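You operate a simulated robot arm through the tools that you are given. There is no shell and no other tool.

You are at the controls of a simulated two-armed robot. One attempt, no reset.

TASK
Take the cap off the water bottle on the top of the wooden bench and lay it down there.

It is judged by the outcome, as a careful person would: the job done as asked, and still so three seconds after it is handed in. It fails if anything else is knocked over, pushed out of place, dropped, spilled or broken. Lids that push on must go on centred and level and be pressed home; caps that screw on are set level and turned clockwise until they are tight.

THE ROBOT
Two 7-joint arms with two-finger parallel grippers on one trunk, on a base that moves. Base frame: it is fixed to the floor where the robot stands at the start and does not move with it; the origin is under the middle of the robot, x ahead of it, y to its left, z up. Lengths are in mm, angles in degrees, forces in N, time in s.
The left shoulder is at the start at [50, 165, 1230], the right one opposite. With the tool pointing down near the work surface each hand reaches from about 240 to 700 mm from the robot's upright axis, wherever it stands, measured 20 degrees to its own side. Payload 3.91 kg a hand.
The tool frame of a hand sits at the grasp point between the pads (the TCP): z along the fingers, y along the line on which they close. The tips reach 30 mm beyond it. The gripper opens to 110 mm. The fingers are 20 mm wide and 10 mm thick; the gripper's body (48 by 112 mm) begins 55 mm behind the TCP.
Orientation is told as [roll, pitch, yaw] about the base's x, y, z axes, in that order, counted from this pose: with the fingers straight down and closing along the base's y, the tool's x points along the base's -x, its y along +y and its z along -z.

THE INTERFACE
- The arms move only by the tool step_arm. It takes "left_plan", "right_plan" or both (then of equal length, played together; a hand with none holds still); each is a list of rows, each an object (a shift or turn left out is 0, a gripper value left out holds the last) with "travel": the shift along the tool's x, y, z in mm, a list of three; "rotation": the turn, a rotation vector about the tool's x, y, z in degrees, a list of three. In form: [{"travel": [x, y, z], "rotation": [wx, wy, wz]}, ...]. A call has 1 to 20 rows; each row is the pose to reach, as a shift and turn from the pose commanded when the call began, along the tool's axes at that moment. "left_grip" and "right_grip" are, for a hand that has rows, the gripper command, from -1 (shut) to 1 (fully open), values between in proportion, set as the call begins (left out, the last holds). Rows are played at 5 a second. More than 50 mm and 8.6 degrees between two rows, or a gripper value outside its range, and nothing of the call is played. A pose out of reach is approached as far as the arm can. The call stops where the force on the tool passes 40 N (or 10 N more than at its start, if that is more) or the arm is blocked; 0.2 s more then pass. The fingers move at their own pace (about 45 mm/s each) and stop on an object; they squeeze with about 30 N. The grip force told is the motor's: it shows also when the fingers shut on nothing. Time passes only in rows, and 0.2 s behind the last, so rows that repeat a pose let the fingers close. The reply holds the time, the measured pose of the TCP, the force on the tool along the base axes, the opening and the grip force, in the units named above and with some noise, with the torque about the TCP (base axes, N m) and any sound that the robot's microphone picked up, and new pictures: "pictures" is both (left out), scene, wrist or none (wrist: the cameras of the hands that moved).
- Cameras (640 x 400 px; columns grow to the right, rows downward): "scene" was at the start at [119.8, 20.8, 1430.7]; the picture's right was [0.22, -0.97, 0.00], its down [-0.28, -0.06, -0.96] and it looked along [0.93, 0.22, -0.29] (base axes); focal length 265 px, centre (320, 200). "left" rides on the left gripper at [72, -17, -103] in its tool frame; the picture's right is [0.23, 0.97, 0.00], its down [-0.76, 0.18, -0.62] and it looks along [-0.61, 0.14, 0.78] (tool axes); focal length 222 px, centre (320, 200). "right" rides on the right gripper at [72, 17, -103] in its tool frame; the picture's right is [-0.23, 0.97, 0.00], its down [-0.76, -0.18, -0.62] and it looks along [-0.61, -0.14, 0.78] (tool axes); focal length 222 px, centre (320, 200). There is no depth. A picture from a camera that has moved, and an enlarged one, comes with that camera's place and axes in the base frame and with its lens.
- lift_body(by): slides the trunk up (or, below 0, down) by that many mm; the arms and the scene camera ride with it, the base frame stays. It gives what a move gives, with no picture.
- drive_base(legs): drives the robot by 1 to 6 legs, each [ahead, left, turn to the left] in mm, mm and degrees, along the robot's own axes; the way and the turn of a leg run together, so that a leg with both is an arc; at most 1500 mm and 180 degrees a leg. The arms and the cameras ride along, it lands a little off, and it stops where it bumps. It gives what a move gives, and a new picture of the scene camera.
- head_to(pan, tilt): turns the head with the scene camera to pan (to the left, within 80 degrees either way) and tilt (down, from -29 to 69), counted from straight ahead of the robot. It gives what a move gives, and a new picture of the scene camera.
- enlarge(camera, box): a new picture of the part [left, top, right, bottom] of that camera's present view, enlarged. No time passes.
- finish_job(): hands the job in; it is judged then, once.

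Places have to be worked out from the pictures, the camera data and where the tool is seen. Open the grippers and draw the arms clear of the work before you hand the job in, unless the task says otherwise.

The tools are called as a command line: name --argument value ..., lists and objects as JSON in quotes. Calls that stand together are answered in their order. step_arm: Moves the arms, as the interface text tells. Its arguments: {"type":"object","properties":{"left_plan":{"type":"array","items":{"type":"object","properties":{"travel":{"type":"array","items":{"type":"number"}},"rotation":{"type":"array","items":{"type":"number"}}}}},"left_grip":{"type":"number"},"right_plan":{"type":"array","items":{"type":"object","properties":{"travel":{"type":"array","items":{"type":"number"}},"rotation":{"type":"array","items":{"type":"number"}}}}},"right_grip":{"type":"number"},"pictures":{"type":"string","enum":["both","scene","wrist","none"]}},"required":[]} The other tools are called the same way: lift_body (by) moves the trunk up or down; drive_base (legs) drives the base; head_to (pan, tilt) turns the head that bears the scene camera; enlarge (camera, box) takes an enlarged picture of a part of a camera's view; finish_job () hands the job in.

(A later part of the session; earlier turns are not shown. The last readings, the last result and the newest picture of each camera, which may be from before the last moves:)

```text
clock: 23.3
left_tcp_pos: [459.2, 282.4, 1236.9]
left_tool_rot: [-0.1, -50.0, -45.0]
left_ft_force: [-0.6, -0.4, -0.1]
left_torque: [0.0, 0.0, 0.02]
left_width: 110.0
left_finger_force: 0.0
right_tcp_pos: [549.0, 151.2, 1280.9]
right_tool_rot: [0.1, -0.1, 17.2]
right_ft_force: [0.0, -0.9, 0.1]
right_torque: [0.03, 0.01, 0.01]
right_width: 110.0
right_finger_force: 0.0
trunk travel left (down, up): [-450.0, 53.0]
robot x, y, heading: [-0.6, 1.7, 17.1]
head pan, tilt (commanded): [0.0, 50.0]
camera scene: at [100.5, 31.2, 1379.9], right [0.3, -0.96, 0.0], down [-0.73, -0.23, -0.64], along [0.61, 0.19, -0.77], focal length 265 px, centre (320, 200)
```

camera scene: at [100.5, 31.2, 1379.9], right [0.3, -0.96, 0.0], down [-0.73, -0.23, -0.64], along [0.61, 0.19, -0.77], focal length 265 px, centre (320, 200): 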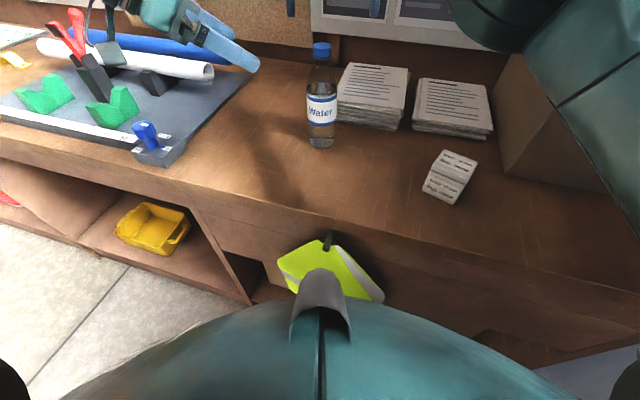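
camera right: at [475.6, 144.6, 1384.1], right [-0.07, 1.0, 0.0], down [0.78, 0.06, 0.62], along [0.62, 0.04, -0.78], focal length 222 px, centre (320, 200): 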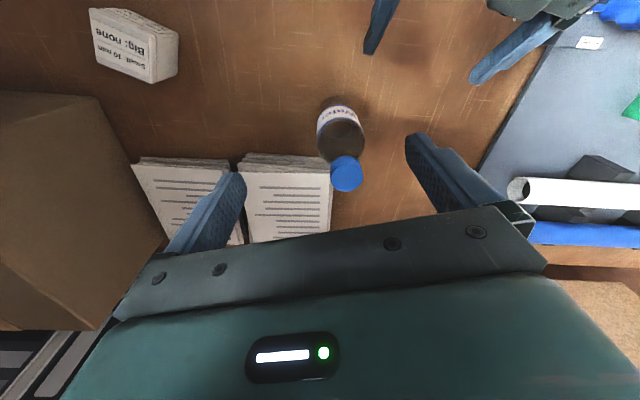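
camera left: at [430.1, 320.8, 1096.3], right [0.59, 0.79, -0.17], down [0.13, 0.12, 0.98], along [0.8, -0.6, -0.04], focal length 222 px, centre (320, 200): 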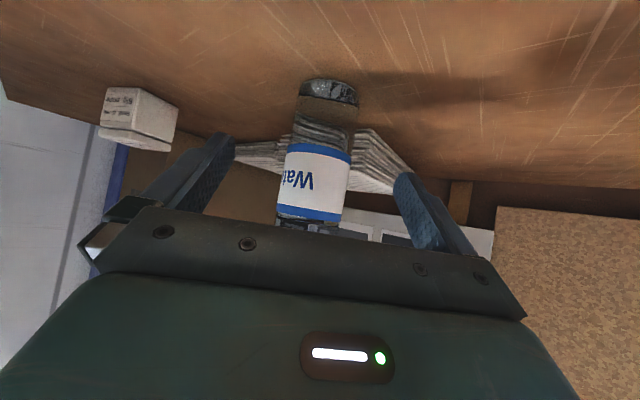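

The bench in front is clear. Before driving I need to know where the tall cardboard box is relative to the right arm, so I enlarge the views of that side.

enlarge --camera "right" --box '[0, 40, 320, 360]'

head_to --pan -40 --tilt 30

```text
1.25 times, centred on (160, 200) of right
camera zoom: at [474.8, 145.0, 1384.4], right [-0.07, 1.0, 0.0], down [0.78, 0.05, 0.62], along [0.62, 0.04, -0.78], focal length 278 px, centre (520, 200)
```

zoom: 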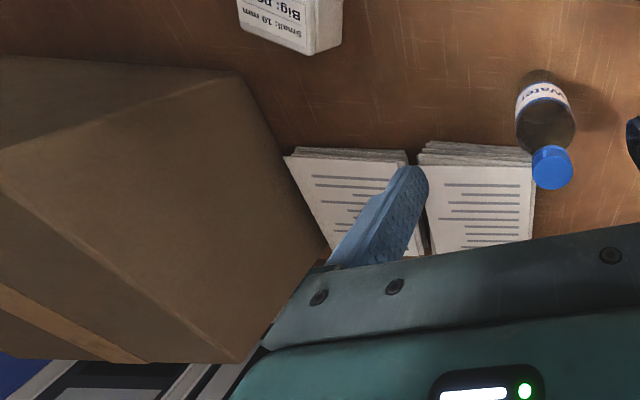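

```text
clock: 24.4
left_tcp_pos: [460.8, 282.8, 1234.6]
left_tool_rot: [0.0, -49.9, -44.9]
left_ft_force: [0.2, -0.8, 0.3]
left_torque: [0.02, -0.01, 0.02]
left_width: 110.3
left_finger_force: 0.1
right_tcp_pos: [551.1, 151.6, 1281.6]
right_tool_rot: [0.0, 0.0, 17.3]
right_ft_force: [-0.6, -0.8, 0.4]
right_torque: [0.01, 0.03, -0.03]
right_width: 110.0
right_finger_force: 0.1
trunk travel left (down, up): [-450.0, 53.0]
robot x, y, heading: [-1.1, -5.4, 17.3]
head pan, tilt (commanded): [-40.0, 30.0]
camera scene: at [110.9, -26.5, 1409.3], right [-0.39, -0.92, 0.0], down [-0.46, 0.19, -0.87], along [0.8, -0.33, -0.5], focal length 265 px, centre (320, 200)
```

scene: 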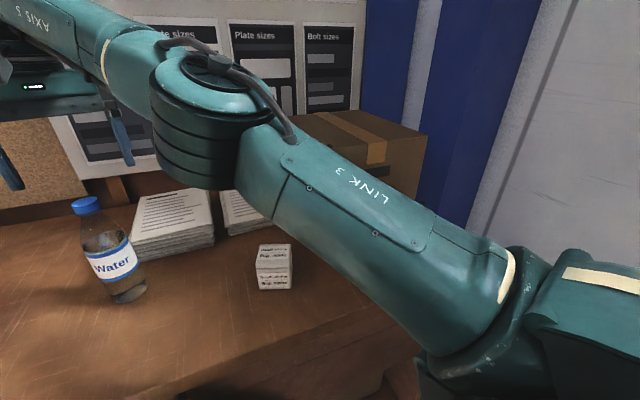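

The box's near corner is at about (597, −224) with its top at z≈1210. The right elbow passes above and beside it, so driving is safe there. I draw the left hand further up and back so that it stays clear of the cap during the drive.

step_arm --left_plan '[{"travel": [0, 0, -31]}, {"travel": [0, 0, -62]}, {"travel": [0, 0, -93]}]' --pictures "none"

head_to --pan 0 --tilt 40

```text
clock: 25.2
left_tcp_pos: [408.5, 334.2, 1294.6]
left_tool_rot: [-0.1, -50.0, -45.0]
left_ft_force: [0.0, -0.1, 0.0]
left_torque: [0.02, -0.03, 0.03]
left_width: 110.0
left_finger_force: 0.1
right_tcp_pos: [550.2, 151.3, 1281.6]
right_tool_rot: [0.0, -0.1, 17.2]
right_ft_force: [-0.4, -0.4, -0.4]
right_torque: [0.01, -0.02, -0.03]
right_width: 110.2
right_finger_force: 0.0
trunk travel left (down, up): [-450.0, 53.0]
robot x, y, heading: [2.0, -2.6, 17.2]
head pan, tilt (commanded): [-40.0, 30.0]
```

```text
clock: 26.3
left_tcp_pos: [410.3, 334.7, 1295.0]
left_tool_rot: [-0.1, -50.0, -44.8]
left_ft_force: [-0.9, 0.0, 0.1]
left_torque: [0.01, 0.0, 0.02]
left_width: 110.1
left_finger_force: 0.1
right_tcp_pos: [550.1, 149.7, 1281.3]
right_tool_rot: [0.0, -0.1, 17.2]
right_ft_force: [-0.8, -0.9, -1.1]
right_torque: [0.01, 0.02, -0.03]
right_width: 110.1
right_finger_force: 0.1
trunk travel left (down, up): [-450.0, 53.0]
robot x, y, heading: [0.4, -1.7, 17.3]
head pan, tilt (commanded): [0.0, 40.0]
camera scene: at [108.8, 33.5, 1394.0], right [0.3, -0.96, 0.0], down [-0.61, -0.19, -0.77], along [0.73, 0.23, -0.64], focal length 265 px, centre (320, 200)
```

scene: 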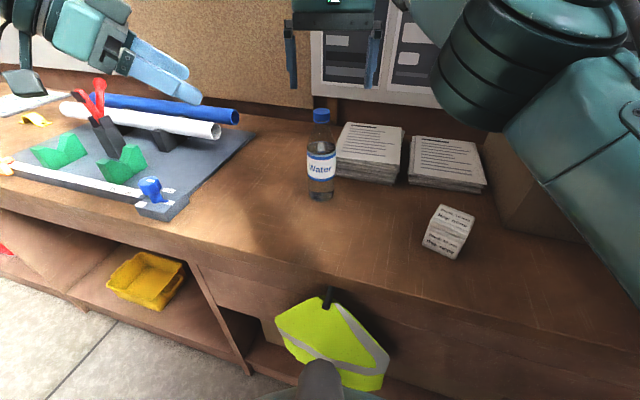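

Both hands are above the cap height and clear. I drive: turn 7° right, then 85 mm ahead.

drive_base --legs '[[0, 0, -7], [85, 0, 0]]'

```text
clock: 27.9
left_tcp_pos: [527.8, 294.8, 1294.9]
left_tool_rot: [-0.1, -49.9, -51.9]
left_ft_force: [-0.3, 0.5, 0.1]
left_torque: [-0.06, 0.01, 0.0]
left_width: 109.9
left_finger_force: 0.0
right_tcp_pos: [646.0, 98.0, 1280.6]
right_tool_rot: [-0.1, 0.0, 10.2]
right_ft_force: [-0.3, 0.4, -0.6]
right_torque: [-0.02, 0.0, 0.0]
right_width: 109.9
right_finger_force: 0.1
trunk travel left (down, up): [-450.0, 53.0]
robot x, y, heading: [79.6, 17.3, 10.0]
head pan, tilt (commanded): [0.0, 40.0]
camera scene: at [193.2, 34.8, 1393.9], right [0.18, -0.98, 0.0], down [-0.63, -0.11, -0.77], along [0.75, 0.14, -0.64], focal length 265 px, centre (320, 200)
```

scene: 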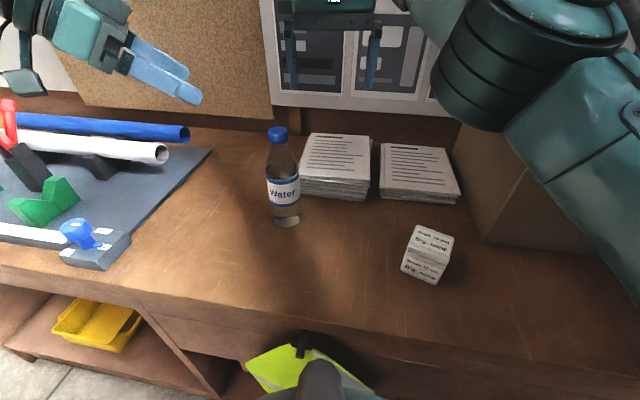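

The drive landed well: the robot is at about (82, 15), heading 10°, and the bottle is near (596, 181). I bring the left hand down to a stand-off about 100 mm short of the bottle at z≈1080, pointing at it.

step_arm --left_plan '[{"travel": [24, -3, 27]}, {"travel": [48, -6, 54]}, {"travel": [72, -8, 81]}, {"travel": [96, -11, 108]}, {"travel": [120, -14, 135]}, {"travel": [144, -17, 162]}]' --pictures "both"

```text
clock: 29.3
left_tcp_pos: [534.4, 258.9, 1076.8]
left_tool_rot: [-0.1, -50.1, -52.1]
left_ft_force: [-0.6, 0.2, 0.1]
left_torque: [0.0, 0.01, 0.01]
left_width: 109.8
left_finger_force: 0.1
right_tcp_pos: [645.2, 98.4, 1281.3]
right_tool_rot: [0.1, 0.0, 10.2]
right_ft_force: [1.1, -0.1, 0.0]
right_torque: [0.0, 0.01, 0.02]
right_width: 109.9
right_finger_force: 0.0
trunk travel left (down, up): [-450.0, 53.0]
robot x, y, heading: [81.7, 14.1, 10.3]
head pan, tilt (commanded): [0.0, 40.0]
camera scene: at [192.9, 34.8, 1394.0], right [0.18, -0.98, 0.0], down [-0.63, -0.11, -0.77], along [0.75, 0.14, -0.64], focal length 265 px, centre (320, 200)
camera left: at [443.8, 346.6, 1088.9], right [0.68, 0.71, -0.17], down [0.15, 0.1, 0.98], along [0.72, -0.69, -0.04], focal length 222 px, centre (320, 200)
```

scene: 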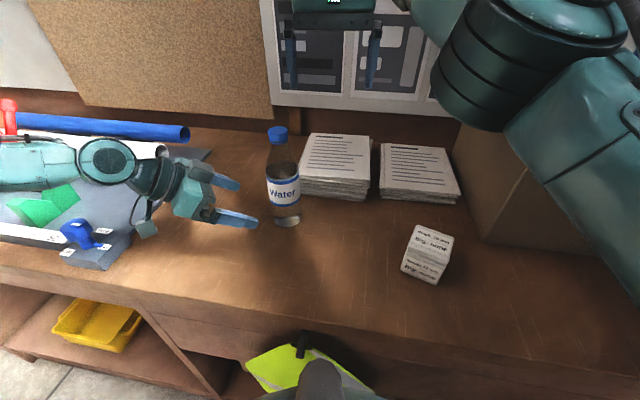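
left: 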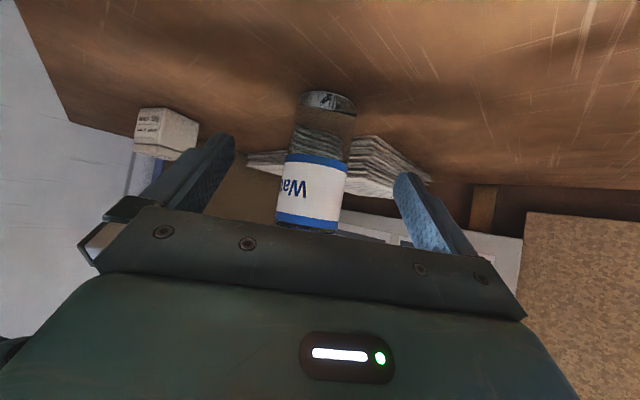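

Reached without limits. I enlarge the left view to measure the lateral offset and distance.

enlarge --camera "left" --box '[220, 70, 420, 240]'

```text
2.35 times, centred on (320, 155) of left
camera zoom: at [443.8, 346.6, 1088.9], right [0.68, 0.71, -0.17], down [0.15, 0.1, 0.98], along [0.72, -0.69, -0.04], focal length 523 px, centre (320, 306)
```

zoom: 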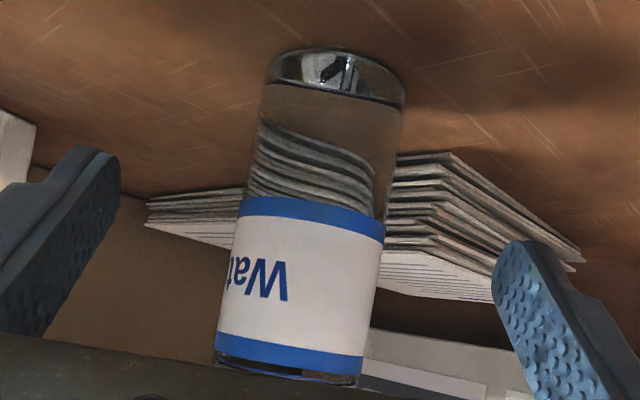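

The camera model matches the finger positions well. The bottle is about 94–99 mm forward and 7 mm along +tool-y, so I shift 7 mm and go 50 mm in.

step_arm --left_plan '[{"travel": [0, 7, 0]}, {"travel": [-9, 7, 14]}, {"travel": [-18, 7, 29]}, {"travel": [-26, 7, 43]}]' --pictures "both"

```text
clock: 30.3
left_tcp_pos: [569.7, 225.2, 1072.5]
left_tool_rot: [-0.1, -50.0, -51.9]
left_ft_force: [1.0, 0.1, 0.0]
left_torque: [0.01, 0.06, 0.01]
left_width: 109.9
left_finger_force: 0.0
right_tcp_pos: [645.7, 97.1, 1280.7]
right_tool_rot: [0.1, -0.1, 10.1]
right_ft_force: [-0.1, -0.2, 0.8]
right_torque: [0.0, 0.0, 0.0]
right_width: 110.3
right_finger_force: 0.0
trunk travel left (down, up): [-450.0, 53.0]
robot x, y, heading: [78.2, 16.4, 10.4]
head pan, tilt (commanded): [0.0, 40.0]
camera scene: at [192.8, 34.2, 1394.0], right [0.18, -0.98, 0.0], down [-0.63, -0.11, -0.77], along [0.75, 0.14, -0.64], focal length 265 px, centre (320, 200)
camera left: at [480.2, 312.9, 1083.5], right [0.68, 0.71, -0.17], down [0.15, 0.1, 0.98], along [0.72, -0.69, -0.04], focal length 222 px, centre (320, 200)
```

scene: 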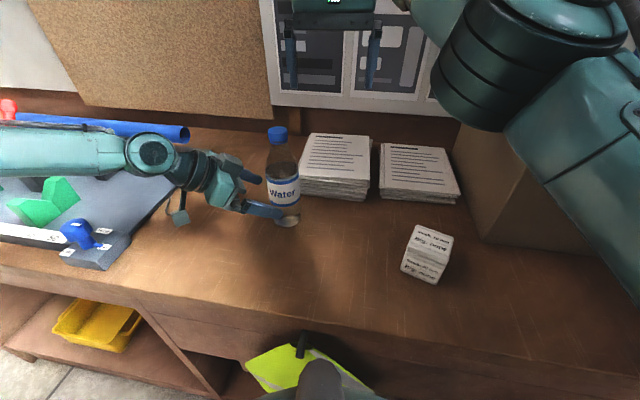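
left: 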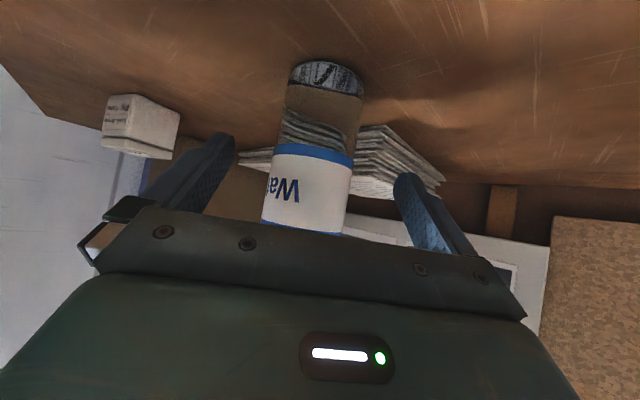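

enlarge --camera "left" --box '[220, 50, 420, 240]'

enlarge --camera "scene" --box '[170, 110, 350, 250]'

```text
2.11 times, centred on (320, 145) of left
camera zoom: at [480.2, 312.9, 1083.5], right [0.68, 0.71, -0.17], down [0.15, 0.1, 0.98], along [0.72, -0.69, -0.04], focal length 468 px, centre (320, 316)
```

zoom: 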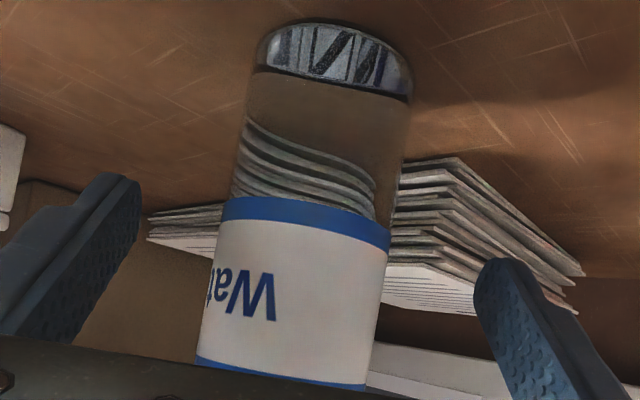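

```text
2.86 times, centred on (260, 180) of scene
camera zoom: at [192.8, 34.2, 1394.0], right [0.18, -0.98, 0.0], down [-0.63, -0.11, -0.77], along [0.75, 0.14, -0.64], focal length 757 px, centre (491, 257)
```

zoom: 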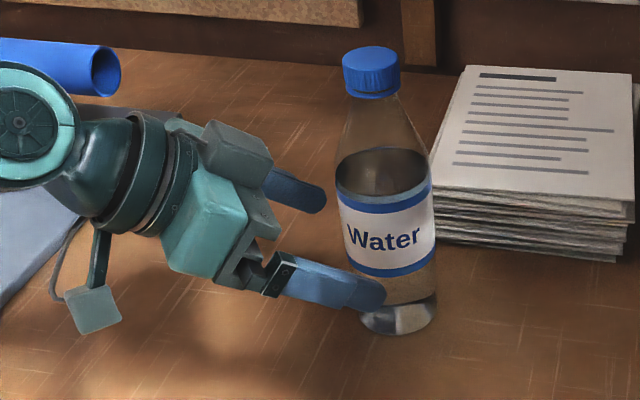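

The fingers are straddling well. From the two views the body is about 62 mm, 41 mm forward, with the lateral offset about −2 mm. I go in the last 30 mm, leaving the TCP about 11 mm short of the axis so the palm clears the shoulder of the bottle.

step_arm --left_plan '[{"travel": [-5, -2, 9]}, {"travel": [-10, -2, 18]}, {"travel": [-15, -2, 27]}]' --pictures "both"

```text
clock: 31.1
left_tcp_pos: [586.3, 198.8, 1067.0]
left_tool_rot: [-0.2, -50.0, -52.0]
left_ft_force: [0.1, 0.4, -1.0]
left_torque: [-0.05, 0.02, 0.01]
left_width: 109.8
left_finger_force: 0.1
right_tcp_pos: [645.5, 97.7, 1280.8]
right_tool_rot: [0.2, -0.1, 10.2]
right_ft_force: [0.3, -0.2, 0.2]
right_torque: [0.01, -0.01, 0.04]
right_width: 109.8
right_finger_force: 0.2
trunk travel left (down, up): [-450.0, 53.0]
robot x, y, heading: [79.1, 13.3, 9.9]
head pan, tilt (commanded): [0.0, 40.0]
camera scene: at [192.7, 34.3, 1394.0], right [0.18, -0.98, 0.0], down [-0.63, -0.11, -0.77], along [0.75, 0.14, -0.64], focal length 265 px, centre (320, 200)
camera left: at [497.0, 286.7, 1078.3], right [0.68, 0.71, -0.17], down [0.15, 0.1, 0.98], along [0.72, -0.69, -0.04], focal length 222 px, centre (320, 200)
```

scene: 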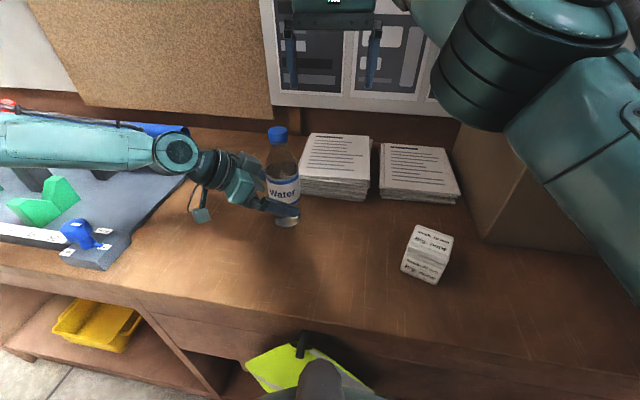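
left: 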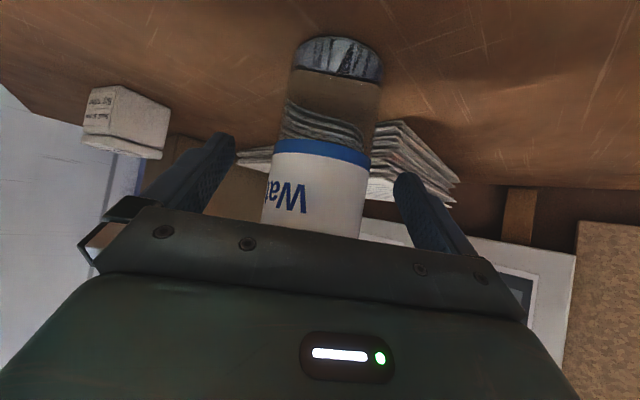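

The left pads straddle the bottle with the TCP at (586, 199, 1067). I close the left hand on the body.

step_arm --left_plan '[{"travel": [0, 0, 0]}, {"travel": [0, 0, 0]}, {"travel": [0, 0, 0]}, {"travel": [0, 0, 0]}, {"travel": [0, 0, 0]}, {"travel": [0, 0, 0]}]' --left_grip -1 --pictures "both"

```text
clock: 32.5
left_tcp_pos: [586.4, 199.4, 1067.6]
left_tool_rot: [-0.1, -50.1, -51.9]
left_ft_force: [2.3, 0.1, 1.0]
left_torque: [0.06, -0.05, 0.03]
left_width: 63.0
left_finger_force: 30.1
right_tcp_pos: [645.1, 98.0, 1280.0]
right_tool_rot: [0.0, -0.1, 10.1]
right_ft_force: [-0.4, 0.4, 0.4]
right_torque: [0.01, -0.03, 0.03]
right_width: 110.4
right_finger_force: 0.0
trunk travel left (down, up): [-450.0, 53.0]
robot x, y, heading: [81.6, 12.8, 10.1]
head pan, tilt (commanded): [0.0, 40.0]
camera scene: at [192.6, 34.7, 1394.0], right [0.18, -0.98, 0.0], down [-0.63, -0.11, -0.77], along [0.75, 0.14, -0.64], focal length 265 px, centre (320, 200)
camera left: at [496.9, 287.3, 1078.3], right [0.68, 0.71, -0.17], down [0.15, 0.1, 0.98], along [0.72, -0.69, -0.04], focal length 222 px, centre (320, 200)
```

scene: 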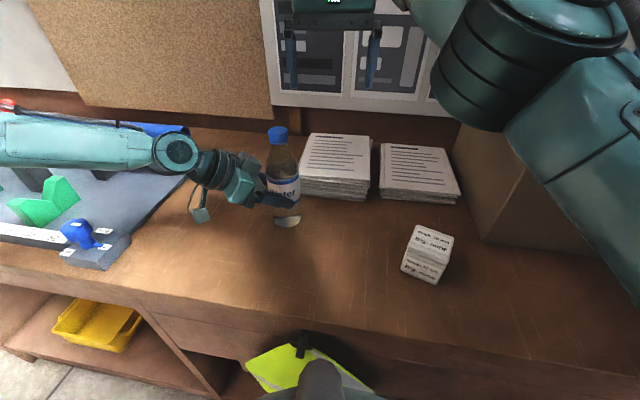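
left: 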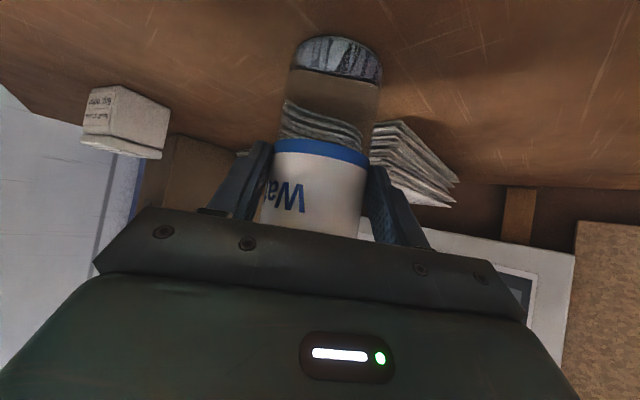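

The bottle is held: opening 63.0 mm at 30 N. Now I bring the right hand over the cap at z≈1290 and use its camera to find the cap's centre.

step_arm --right_plan '[{"travel": [12, 32, -10]}, {"travel": [24, 64, -10]}, {"travel": [36, 97, -10]}]' --pictures "both"

```text
clock: 33.3
left_tcp_pos: [583.3, 201.0, 1067.2]
left_tool_rot: [-0.3, -50.3, -51.9]
left_ft_force: [-2.7, 1.9, 3.5]
left_torque: [0.25, 0.17, 0.01]
left_width: 63.0
left_finger_force: 29.7
right_tcp_pos: [576.1, 178.7, 1295.7]
right_tool_rot: [-0.2, -0.2, 10.3]
right_ft_force: [-0.7, 0.5, -0.4]
right_torque: [-0.05, -0.05, -0.04]
right_width: 109.8
right_finger_force: 0.1
right hand out of reach, approached as far as the arm can: row 1, 2, 3
trunk travel left (down, up): [-450.0, 53.0]
robot x, y, heading: [76.8, 15.5, 10.3]
head pan, tilt (commanded): [0.0, 40.0]
camera scene: at [189.9, 37.9, 1394.2], right [0.18, -0.98, 0.0], down [-0.63, -0.12, -0.77], along [0.76, 0.13, -0.64], focal length 265 px, centre (320, 200)
camera right: at [500.3, 181.1, 1399.0], right [0.05, 1.0, 0.0], down [0.78, -0.04, 0.63], along [0.63, -0.03, -0.78], focal length 222 px, centre (320, 200)
```

scene: 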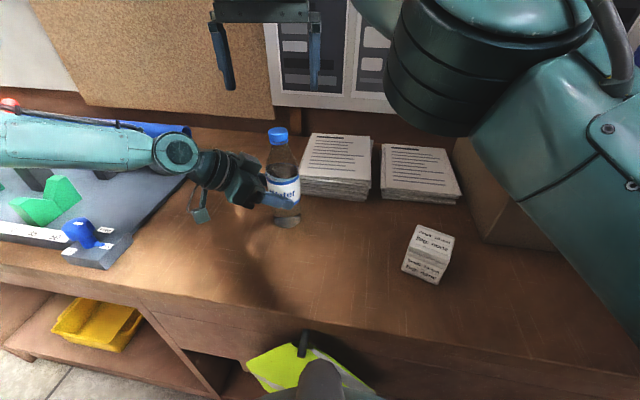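
right: 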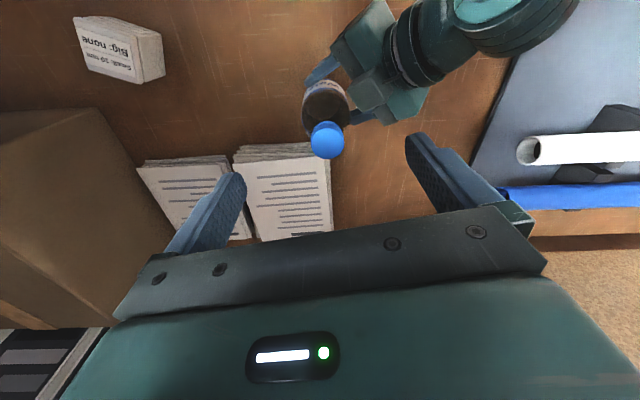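

The readings shifted by about 3 mm while the right arm moved, and the right hand stopped slightly short of target. I pause for a moment to see what settles.

step_arm --right_plan '[{"travel": [0, 0, 0]}, {"travel": [0, 0, 0]}, {"travel": [0, 0, 0]}]' --pictures "wrist"

enlarge --camera "scene" --box '[170, 110, 350, 250]'

```text
clock: 34.1
left_tcp_pos: [586.4, 199.0, 1067.5]
left_tool_rot: [-0.1, -50.0, -51.8]
left_ft_force: [0.0, -0.2, 0.7]
left_torque: [-0.05, 0.02, 0.01]
left_width: 63.1
left_finger_force: 30.3
right_tcp_pos: [578.9, 175.0, 1294.7]
right_tool_rot: [0.2, -0.2, 10.3]
right_ft_force: [0.0, -0.4, -0.5]
right_torque: [-0.01, 0.0, -0.01]
right_width: 110.2
right_finger_force: 0.0
trunk travel left (down, up): [-450.0, 53.0]
robot x, y, heading: [79.7, 13.5, 10.2]
head pan, tilt (commanded): [0.0, 40.0]
camera right: at [503.3, 177.2, 1398.7], right [0.05, 1.0, 0.0], down [0.78, -0.04, 0.63], along [0.62, -0.03, -0.78], focal length 222 px, centre (320, 200)
```

right: 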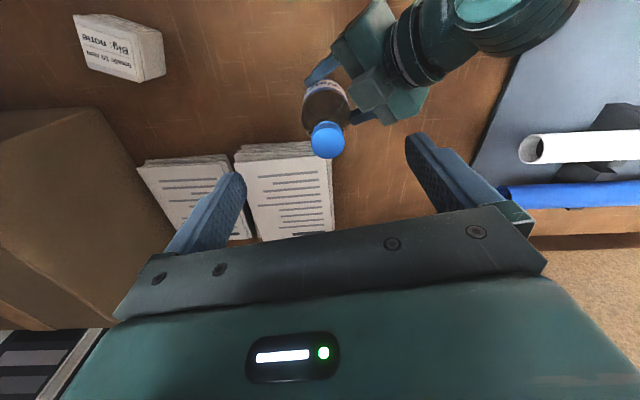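

```text
2.86 times, centred on (260, 180) of scene
camera zoom: at [192.4, 34.6, 1394.0], right [0.18, -0.98, 0.0], down [-0.63, -0.11, -0.77], along [0.75, 0.14, -0.64], focal length 757 px, centre (491, 257)
```

zoom: 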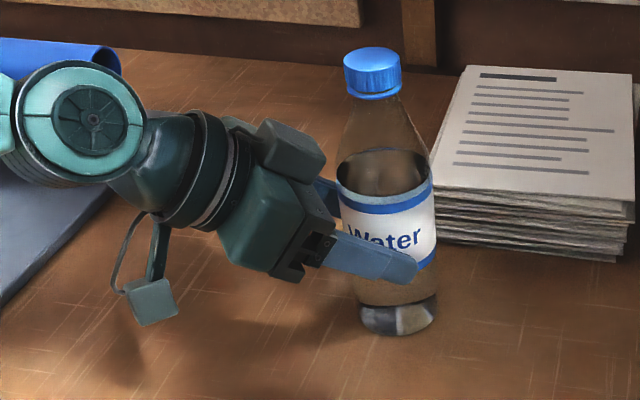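

It settled back exactly, so this was only base sway from the fast arm motion. I will move slowly from now on. I enlarge the right camera's view of the cap to locate its centre.

enlarge --camera "right" --box '[270, 60, 390, 180]'

```text
3.33 times, centred on (330, 120) of right
camera zoom: at [503.3, 177.2, 1398.7], right [0.05, 1.0, 0.0], down [0.78, -0.04, 0.63], along [0.62, -0.03, -0.78], focal length 740 px, centre (287, 467)
```

zoom: 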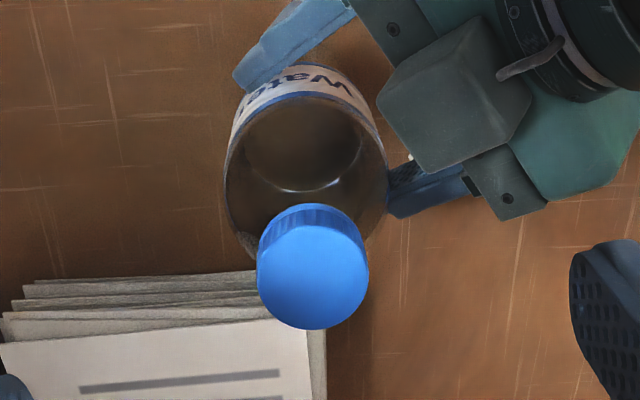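

The cap is about 32 mm across, centred at roughly (597, 182) with its top at z≈1194; relative to the right tool it sits at (−19, +3). I bring the right hand over it at z≈1250 with the fingers half open.

step_arm --right_plan '[{"travel": [-4, 0.5, 9]}, {"travel": [-8, 1, 18]}, {"travel": [-12, 2, 27]}, {"travel": [-16, 3, 36]}, {"travel": [-18.8, 3.3, 45]}]' --right_grip 0 --pictures "both"

```text
clock: 35.3
left_tcp_pos: [585.4, 198.5, 1068.2]
left_tool_rot: [-0.2, -50.1, -51.9]
left_ft_force: [0.0, 0.0, 1.4]
left_torque: [-0.12, 0.01, -0.04]
left_width: 63.2
left_finger_force: 30.5
right_tcp_pos: [594.7, 178.0, 1252.9]
right_tool_rot: [0.0, -0.1, 10.2]
right_ft_force: [0.4, 0.0, 0.2]
right_torque: [-0.04, -0.03, 0.01]
right_width: 55.2
right_finger_force: 0.1
trunk travel left (down, up): [-450.0, 53.0]
robot x, y, heading: [78.4, 15.1, 10.2]
head pan, tilt (commanded): [0.0, 40.0]
camera scene: at [192.3, 34.5, 1394.0], right [0.18, -0.98, 0.0], down [-0.63, -0.11, -0.77], along [0.75, 0.14, -0.64], focal length 265 px, centre (320, 200)
camera right: at [519.6, 181.6, 1355.2], right [0.05, 1.0, 0.0], down [0.78, -0.04, 0.62], along [0.62, -0.03, -0.78], focal length 222 px, centre (320, 200)
```

scene: 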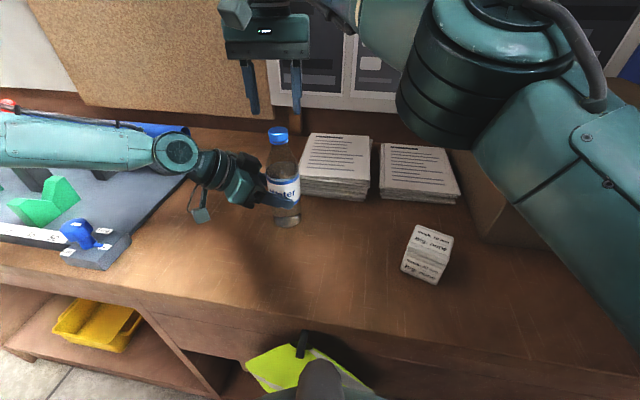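
right: 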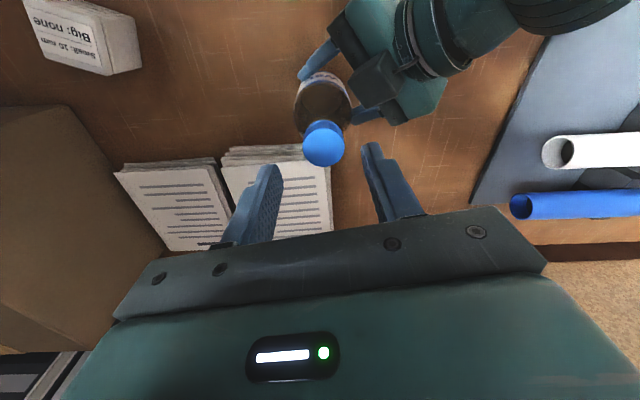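

The right hand reached (595, 178, 1253). I now test its yaw range clear above the cap, turning clockwise to about −80°, since unscrewing will turn it back counter-clockwise.

step_arm --right_plan '[{"rotation": [0, 0, 6]}, {"rotation": [0, 0, 12]}, {"rotation": [0, 0, 18]}, {"rotation": [0, 0, 24]}, {"rotation": [0, 0, 30]}, {"rotation": [0, 0, 36]}, {"rotation": [0, 0, 42]}, {"rotation": [0, 0, 48]}, {"rotation": [0, 0, 54]}, {"rotation": [0, 0, 60]}, {"rotation": [0, 0, 66]}, {"rotation": [0, 0, 72]}, {"rotation": [0, 0, 78]}, {"rotation": [0, 0, 84]}, {"rotation": [0, 0, 90]}]' --pictures "both"

```text
clock: 38.5
left_tcp_pos: [586.0, 199.3, 1067.0]
left_tool_rot: [-0.1, -50.0, -52.0]
left_ft_force: [-1.6, -0.1, 0.3]
left_torque: [-0.02, 0.07, -0.05]
left_width: 62.8
left_finger_force: 29.4
right_tcp_pos: [595.3, 178.2, 1252.1]
right_tool_rot: [0.1, 0.0, -79.9]
right_ft_force: [0.2, 0.5, -0.4]
right_torque: [-0.03, 0.02, -0.02]
right_width: 55.1
right_finger_force: 0.0
trunk travel left (down, up): [-450.0, 53.0]
robot x, y, heading: [81.5, 13.0, 10.3]
head pan, tilt (commanded): [0.0, 40.0]
camera scene: at [192.3, 34.5, 1394.0], right [0.18, -0.98, 0.0], down [-0.63, -0.11, -0.77], along [0.75, 0.14, -0.64], focal length 265 px, centre (320, 200)
camera right: at [598.3, 251.8, 1355.4], right [1.0, -0.05, 0.0], down [-0.04, -0.78, 0.62], along [-0.03, -0.62, -0.78], focal length 222 px, centre (320, 200)
```

scene: 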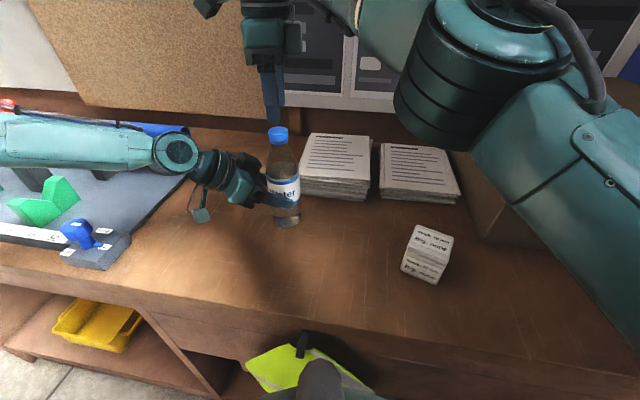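
right: 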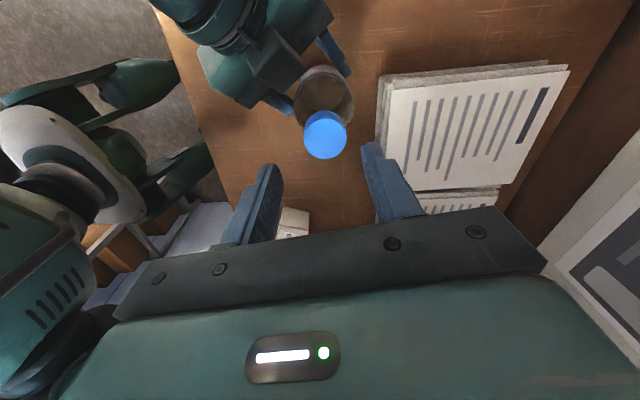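

Yaw −80° is reached cleanly. I continue to about −150° to see how long a stroke is available.

step_arm --right_plan '[{"rotation": [0, 0, 7]}, {"rotation": [0, 0, 14]}, {"rotation": [0, 0, 21]}, {"rotation": [0, 0, 28]}, {"rotation": [0, 0, 35]}, {"rotation": [0, 0, 42]}, {"rotation": [0, 0, 49]}, {"rotation": [0, 0, 56]}, {"rotation": [0, 0, 63]}, {"rotation": [0, 0, 70]}]' --pictures "both"

enlarge --camera "right" --box '[260, 70, 400, 190]'

```text
clock: 40.7
left_tcp_pos: [586.9, 198.3, 1067.5]
left_tool_rot: [-0.1, -50.0, -51.9]
left_ft_force: [-0.1, -0.5, -0.3]
left_torque: [-0.05, 0.05, -0.02]
left_width: 63.0
left_finger_force: 30.0
right_tcp_pos: [595.0, 179.3, 1251.6]
right_tool_rot: [0.1, 0.2, -149.8]
right_ft_force: [-0.7, -0.6, -0.9]
right_torque: [-0.01, -0.02, 0.04]
right_width: 54.6
right_finger_force: 0.0
trunk travel left (down, up): [-450.0, 53.0]
robot x, y, heading: [79.3, 13.4, 10.2]
head pan, tilt (commanded): [0.0, 40.0]
camera scene: at [192.4, 34.5, 1394.0], right [0.18, -0.98, 0.0], down [-0.63, -0.11, -0.77], along [0.75, 0.14, -0.64], focal length 265 px, centre (320, 200)
camera right: at [665.3, 199.0, 1355.3], right [0.29, -0.96, 0.0], down [-0.75, -0.23, 0.62], along [-0.6, -0.18, -0.78], focal length 222 px, centre (320, 200)
```

scene: 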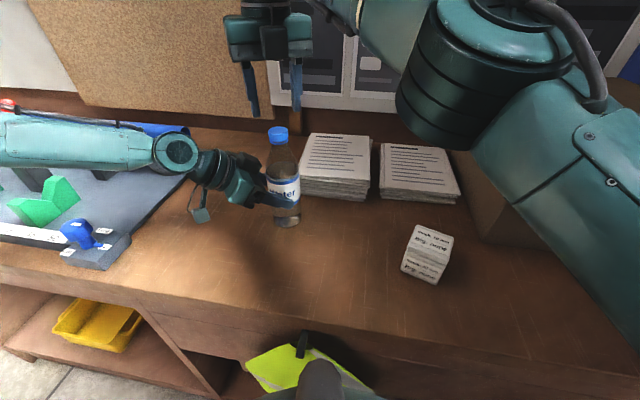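
right: 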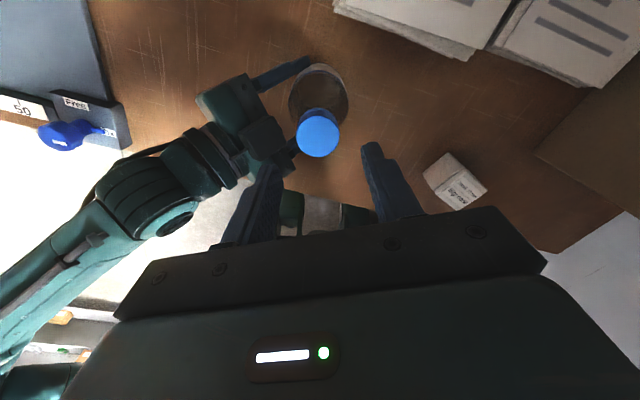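

```text
3.33 times, centred on (330, 130) of right
camera zoom: at [665.3, 199.0, 1355.3], right [0.29, -0.96, 0.0], down [-0.75, -0.23, 0.62], along [-0.6, -0.18, -0.78], focal length 740 px, centre (287, 433)
```

zoom: 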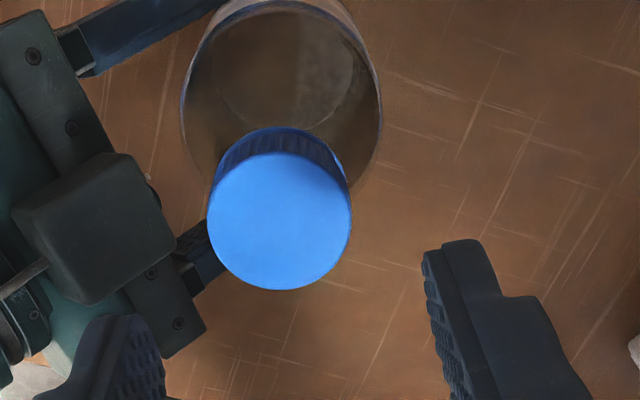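

Views from opposite yaws triangulate the cap to about (597.5, 181.5), its top at z≈1186–1191 and its diameter about 34. Yaw −150° is a good start for a long counter-clockwise stroke, so I centre on the cap and lower to z≈1215 to compare fingertips and cap height.

step_arm --right_plan '[{"travel": [3.4, -0.6, 0]}, {"travel": [3.4, -0.6, 9]}, {"travel": [3.4, -0.6, 18]}, {"travel": [3.4, -0.6, 27]}, {"travel": [3.4, -0.6, 36]}]' --pictures "both"

enlarge --camera "scene" --box '[210, 70, 350, 190]'

enlarge --camera "right" --box '[240, 70, 400, 190]'

```text
clock: 41.9
left_tcp_pos: [585.6, 198.7, 1067.0]
left_tool_rot: [-0.1, -50.0, -51.8]
left_ft_force: [-0.5, 1.2, -0.1]
left_torque: [0.02, 0.06, -0.01]
left_width: 62.8
left_finger_force: 29.6
right_tcp_pos: [597.7, 181.6, 1215.4]
right_tool_rot: [0.1, 0.1, -149.9]
right_ft_force: [0.4, 0.0, -1.1]
right_torque: [0.01, -0.01, -0.01]
right_width: 54.9
right_finger_force: 0.0
trunk travel left (down, up): [-450.0, 53.0]
robot x, y, heading: [84.7, 11.1, 10.0]
head pan, tilt (commanded): [0.0, 40.0]
camera scene: at [192.4, 34.7, 1394.0], right [0.18, -0.98, 0.0], down [-0.63, -0.11, -0.77], along [0.75, 0.14, -0.64], focal length 265 px, centre (320, 200)
camera right: at [667.9, 202.4, 1319.1], right [0.29, -0.96, 0.0], down [-0.75, -0.23, 0.62], along [-0.59, -0.18, -0.78], focal length 222 px, centre (320, 200)
```

scene: 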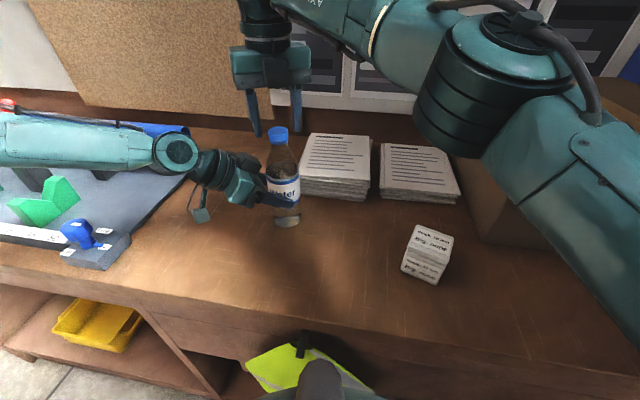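
right: 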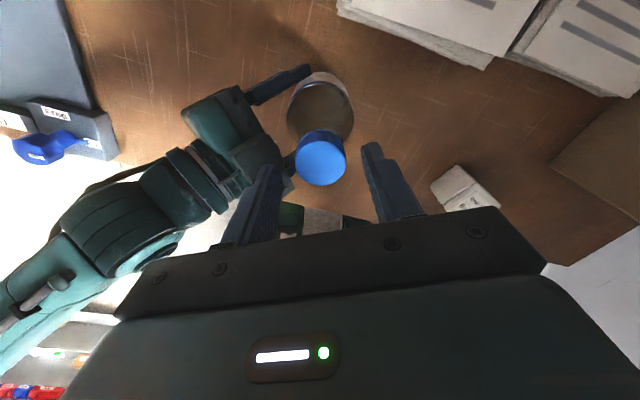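

```text
3.33 times, centred on (280, 130) of scene
camera zoom: at [192.4, 34.7, 1394.0], right [0.18, -0.98, 0.0], down [-0.63, -0.11, -0.77], along [0.75, 0.14, -0.64], focal length 883 px, centre (453, 433)
```

zoom: 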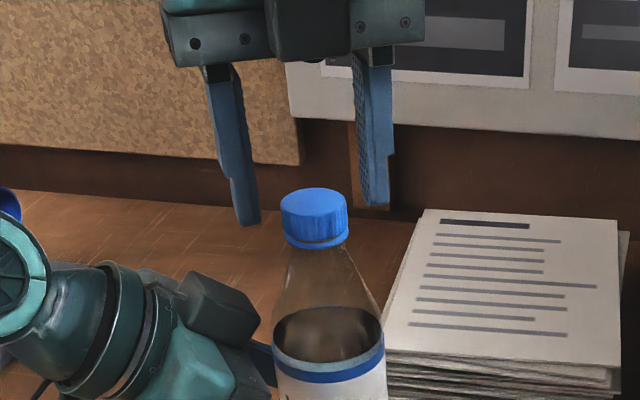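

```text
3.33 times, centred on (320, 130) of right
camera zoom: at [667.9, 202.4, 1319.1], right [0.29, -0.96, 0.0], down [-0.75, -0.23, 0.62], along [-0.59, -0.18, -0.78], focal length 740 px, centre (320, 433)
```

zoom: 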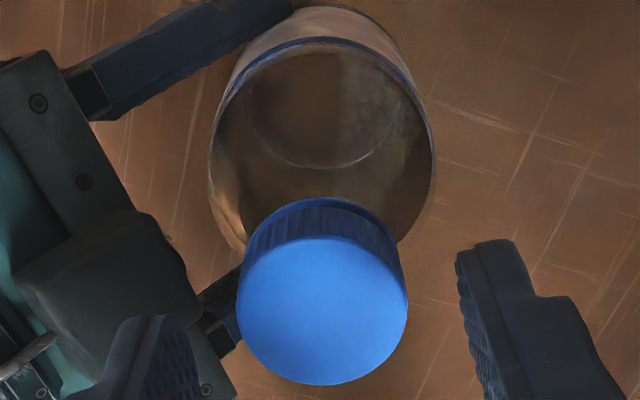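

The projected and observed fingertips agree within about 1 mm in the scene view. That gives the cap top at z≈1193.5, a height of about 19 mm, and a centre within about 1 mm of the tool axis. I make a 1 mm correction and lower so the tips are at z≈1180, around the cap's skirt.

step_arm --right_plan '[{"travel": [0.6, 1, 0]}, {"travel": [0.6, 1, 2.5]}, {"travel": [0.6, 1, 5.5]}]' --pictures "none"

enlarge --camera "scene" --box '[230, 90, 330, 170]'

enlarge --camera "right" --box '[240, 90, 400, 210]'

```text
clock: 42.7
left_tcp_pos: [586.2, 200.3, 1066.9]
left_tool_rot: [-0.2, -50.1, -51.8]
left_ft_force: [-1.5, 1.7, 0.2]
left_torque: [0.07, 0.06, -0.02]
left_width: 63.1
left_finger_force: 30.3
right_tcp_pos: [598.0, 181.3, 1210.3]
right_tool_rot: [0.0, 0.1, -149.7]
right_ft_force: [1.2, -0.1, 0.4]
right_torque: [-0.03, 0.0, -0.01]
right_width: 55.0
right_finger_force: 0.0
trunk travel left (down, up): [-450.0, 53.0]
robot x, y, heading: [81.6, 14.1, 10.2]
head pan, tilt (commanded): [0.0, 40.0]
```

```text
5.00 times, centred on (280, 130) of scene
camera zoom: at [192.4, 34.7, 1394.0], right [0.18, -0.98, 0.0], down [-0.63, -0.11, -0.77], along [0.75, 0.14, -0.64], focal length 1325 px, centre (520, 550)
```

zoom: 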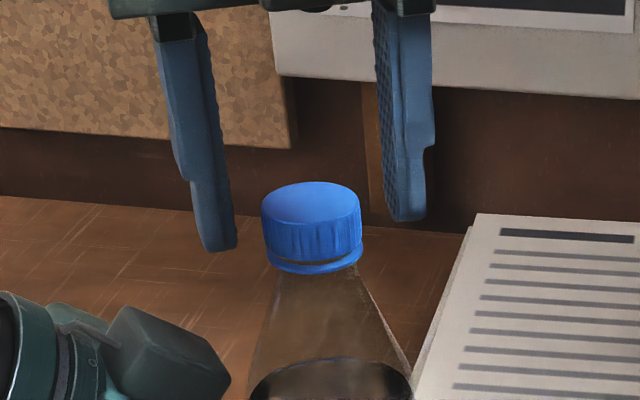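

```text
3.33 times, centred on (320, 150) of right
camera zoom: at [669.1, 201.7, 1313.9], right [0.29, -0.96, 0.0], down [-0.75, -0.23, 0.62], along [-0.59, -0.18, -0.78], focal length 740 px, centre (320, 367)
```

zoom: 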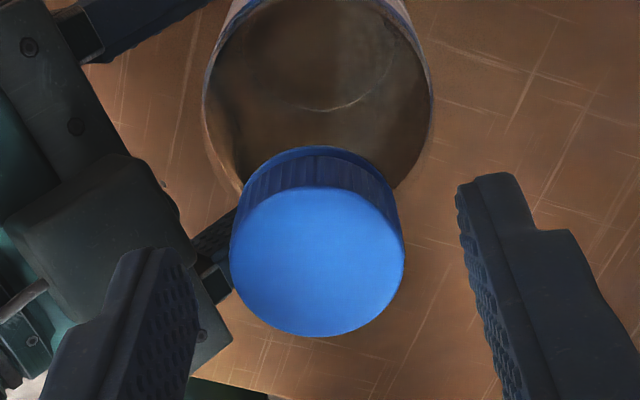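

The view shows a cap skirt about 14 mm tall with a separate ring beneath. The fingertips are about 11.5 mm below the cap top, clear of the ring, and centred. I close the right hand on the cap.

step_arm --right_plan '[{"travel": [0, 0, 0]}, {"travel": [0, 0, 0]}, {"travel": [0, 0, 0]}, {"travel": [0, 0, 0]}]' --right_grip -1 --pictures "both"

enlarge --camera "scene" --box '[230, 90, 330, 170]'

```text
clock: 43.7
left_tcp_pos: [585.7, 199.8, 1067.4]
left_tool_rot: [0.0, -50.1, -52.0]
left_ft_force: [0.6, -0.1, -0.4]
left_torque: [0.15, 0.07, -0.02]
left_width: 63.2
left_finger_force: 30.0
right_tcp_pos: [599.9, 180.2, 1210.9]
right_tool_rot: [0.0, 0.0, -149.8]
right_ft_force: [-0.4, 0.9, 0.0]
right_torque: [0.05, 0.05, 0.01]
right_width: 30.9
right_finger_force: 29.6
trunk travel left (down, up): [-450.0, 53.0]
robot x, y, heading: [79.8, 13.8, 10.3]
head pan, tilt (commanded): [0.0, 40.0]
camera scene: at [192.4, 34.7, 1394.0], right [0.18, -0.98, 0.0], down [-0.63, -0.11, -0.77], along [0.75, 0.14, -0.64], focal length 265 px, centre (320, 200)
camera right: at [669.0, 201.9, 1313.8], right [0.29, -0.96, 0.0], down [-0.75, -0.23, 0.62], along [-0.59, -0.18, -0.78], focal length 222 px, centre (320, 200)
```

scene: 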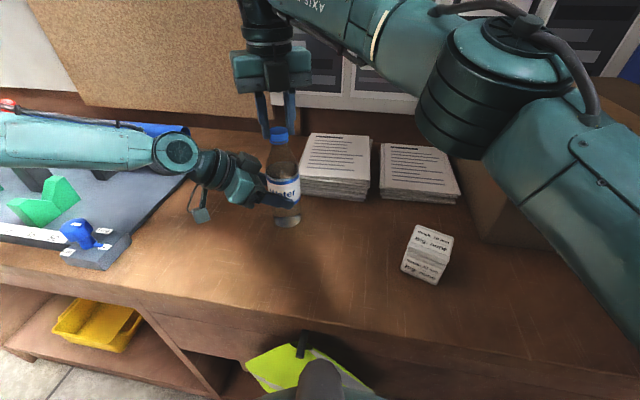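
right: 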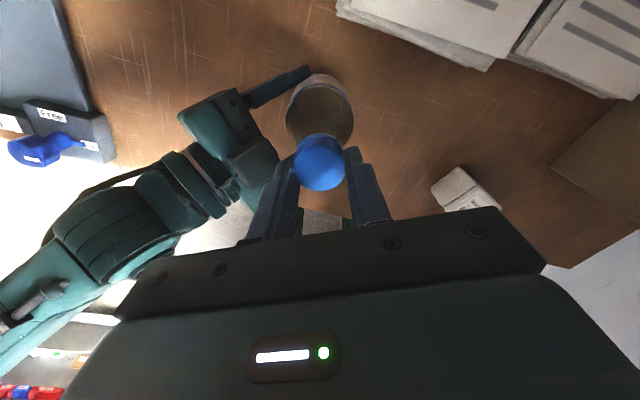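

```text
5.00 times, centred on (280, 130) of scene
camera zoom: at [192.4, 34.7, 1394.0], right [0.18, -0.98, 0.0], down [-0.63, -0.11, -0.77], along [0.75, 0.14, -0.64], focal length 1325 px, centre (520, 550)
```

zoom: 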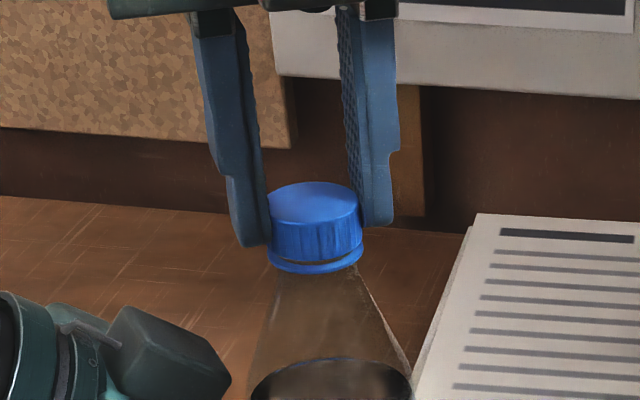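

The cap is gripped: 30.9 mm at 30 N, with practically no side force. I start unscrewing gently counter-clockwise, 12° at first, and watch torque and force.

step_arm --right_plan '[{"rotation": [0, 0, -3]}, {"rotation": [0, 0, -6]}, {"rotation": [0, 0, -9]}, {"rotation": [0, 0, -12]}]' --pictures "none"

enlarge --camera "scene" --box '[230, 90, 330, 170]'

```text
clock: 44.7
left_tcp_pos: [586.7, 199.1, 1068.4]
left_tool_rot: [-0.1, -50.1, -51.9]
left_ft_force: [1.2, -1.1, 1.2]
left_torque: [0.23, 0.09, -0.01]
left_width: 63.2
left_finger_force: 29.8
right_tcp_pos: [599.0, 181.1, 1209.2]
right_tool_rot: [0.1, 0.1, -137.6]
right_ft_force: [-1.0, 2.5, 0.1]
right_torque: [0.12, 0.05, 0.01]
right_width: 31.0
right_finger_force: 30.0
trunk travel left (down, up): [-450.0, 53.0]
robot x, y, heading: [82.0, 14.2, 10.4]
head pan, tilt (commanded): [0.0, 40.0]
```

```text
5.00 times, centred on (280, 130) of scene
camera zoom: at [192.5, 34.7, 1394.0], right [0.18, -0.98, 0.0], down [-0.63, -0.11, -0.77], along [0.75, 0.14, -0.64], focal length 1325 px, centre (520, 550)
```

zoom: 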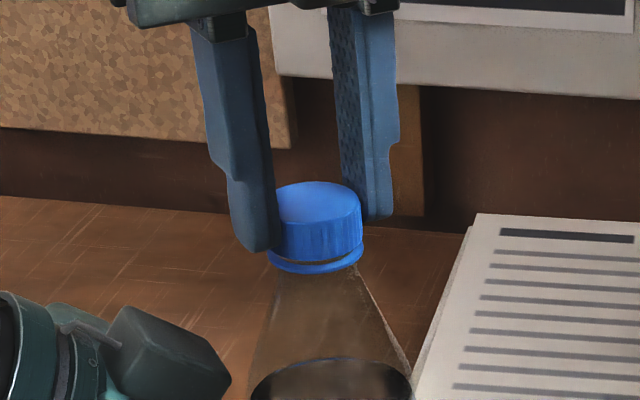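

The cap turned 12° with almost no torque and about 2.5 N of side force. I continue the stroke by another 60°.

step_arm --right_plan '[{"rotation": [0, 0, -5]}, {"rotation": [0, 0, -10]}, {"rotation": [0, 0, -15]}, {"rotation": [0, 0, -20]}, {"rotation": [0, 0, -25]}, {"rotation": [0, 0, -30]}, {"rotation": [0, 0, -35]}, {"rotation": [0, 0, -40]}, {"rotation": [0, 0, -45]}, {"rotation": [0, 0, -50]}, {"rotation": [0, 0, -55]}, {"rotation": [0, 0, -60]}]' --pictures "none"

enlarge --camera "scene" --box '[230, 90, 330, 170]'

```text
clock: 47.3
left_tcp_pos: [584.3, 199.1, 1067.7]
left_tool_rot: [0.1, -50.0, -52.0]
left_ft_force: [-6.6, 2.3, 2.1]
left_torque: [-0.01, -0.98, -0.11]
left_width: 63.0
left_finger_force: 30.4
right_tcp_pos: [598.8, 181.3, 1210.6]
right_tool_rot: [0.1, 0.1, -77.7]
right_ft_force: [8.3, 0.0, 3.3]
right_torque: [-0.02, -0.31, -0.03]
right_width: 30.9
right_finger_force: 30.0
trunk travel left (down, up): [-450.0, 53.0]
robot x, y, heading: [78.4, 18.1, 10.4]
head pan, tilt (commanded): [0.0, 40.0]
```

```text
5.00 times, centred on (280, 130) of scene
camera zoom: at [192.3, 34.6, 1394.1], right [0.18, -0.98, 0.0], down [-0.63, -0.11, -0.77], along [0.75, 0.14, -0.64], focal length 1325 px, centre (520, 550)
```

zoom: 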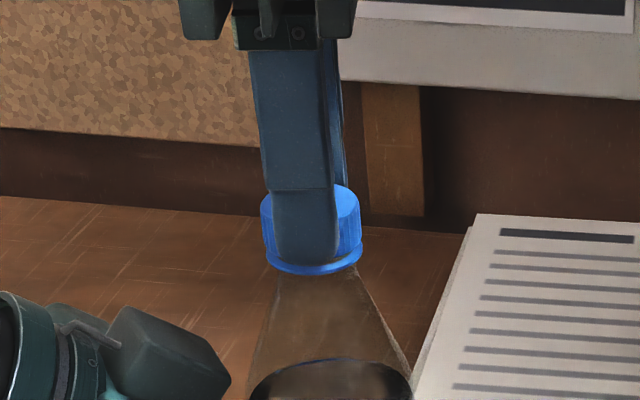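

There is now an 8 N side force along +x and 3 N upward, so the cap is rising as it unscrews and is centred about 1.5 mm further along +x. I let the hand follow both.

step_arm --right_plan '[{"travel": [0, 0.8, -0.3]}, {"travel": [0, 1.5, -0.6]}]' --pictures "none"

```text
clock: 47.9
left_tcp_pos: [586.6, 199.8, 1066.7]
left_tool_rot: [-0.1, -50.0, -51.8]
left_ft_force: [-3.2, 1.5, 2.1]
left_torque: [0.07, 0.0, -0.02]
left_width: 63.1
left_finger_force: 29.7
right_tcp_pos: [599.2, 182.0, 1210.8]
right_tool_rot: [0.0, 0.0, -77.6]
right_ft_force: [1.4, -0.5, 1.4]
right_torque: [-0.03, -0.05, 0.01]
right_width: 31.2
right_finger_force: 30.3
trunk travel left (down, up): [-450.0, 53.0]
robot x, y, heading: [83.4, 16.9, 10.2]
head pan, tilt (commanded): [0.0, 40.0]
```

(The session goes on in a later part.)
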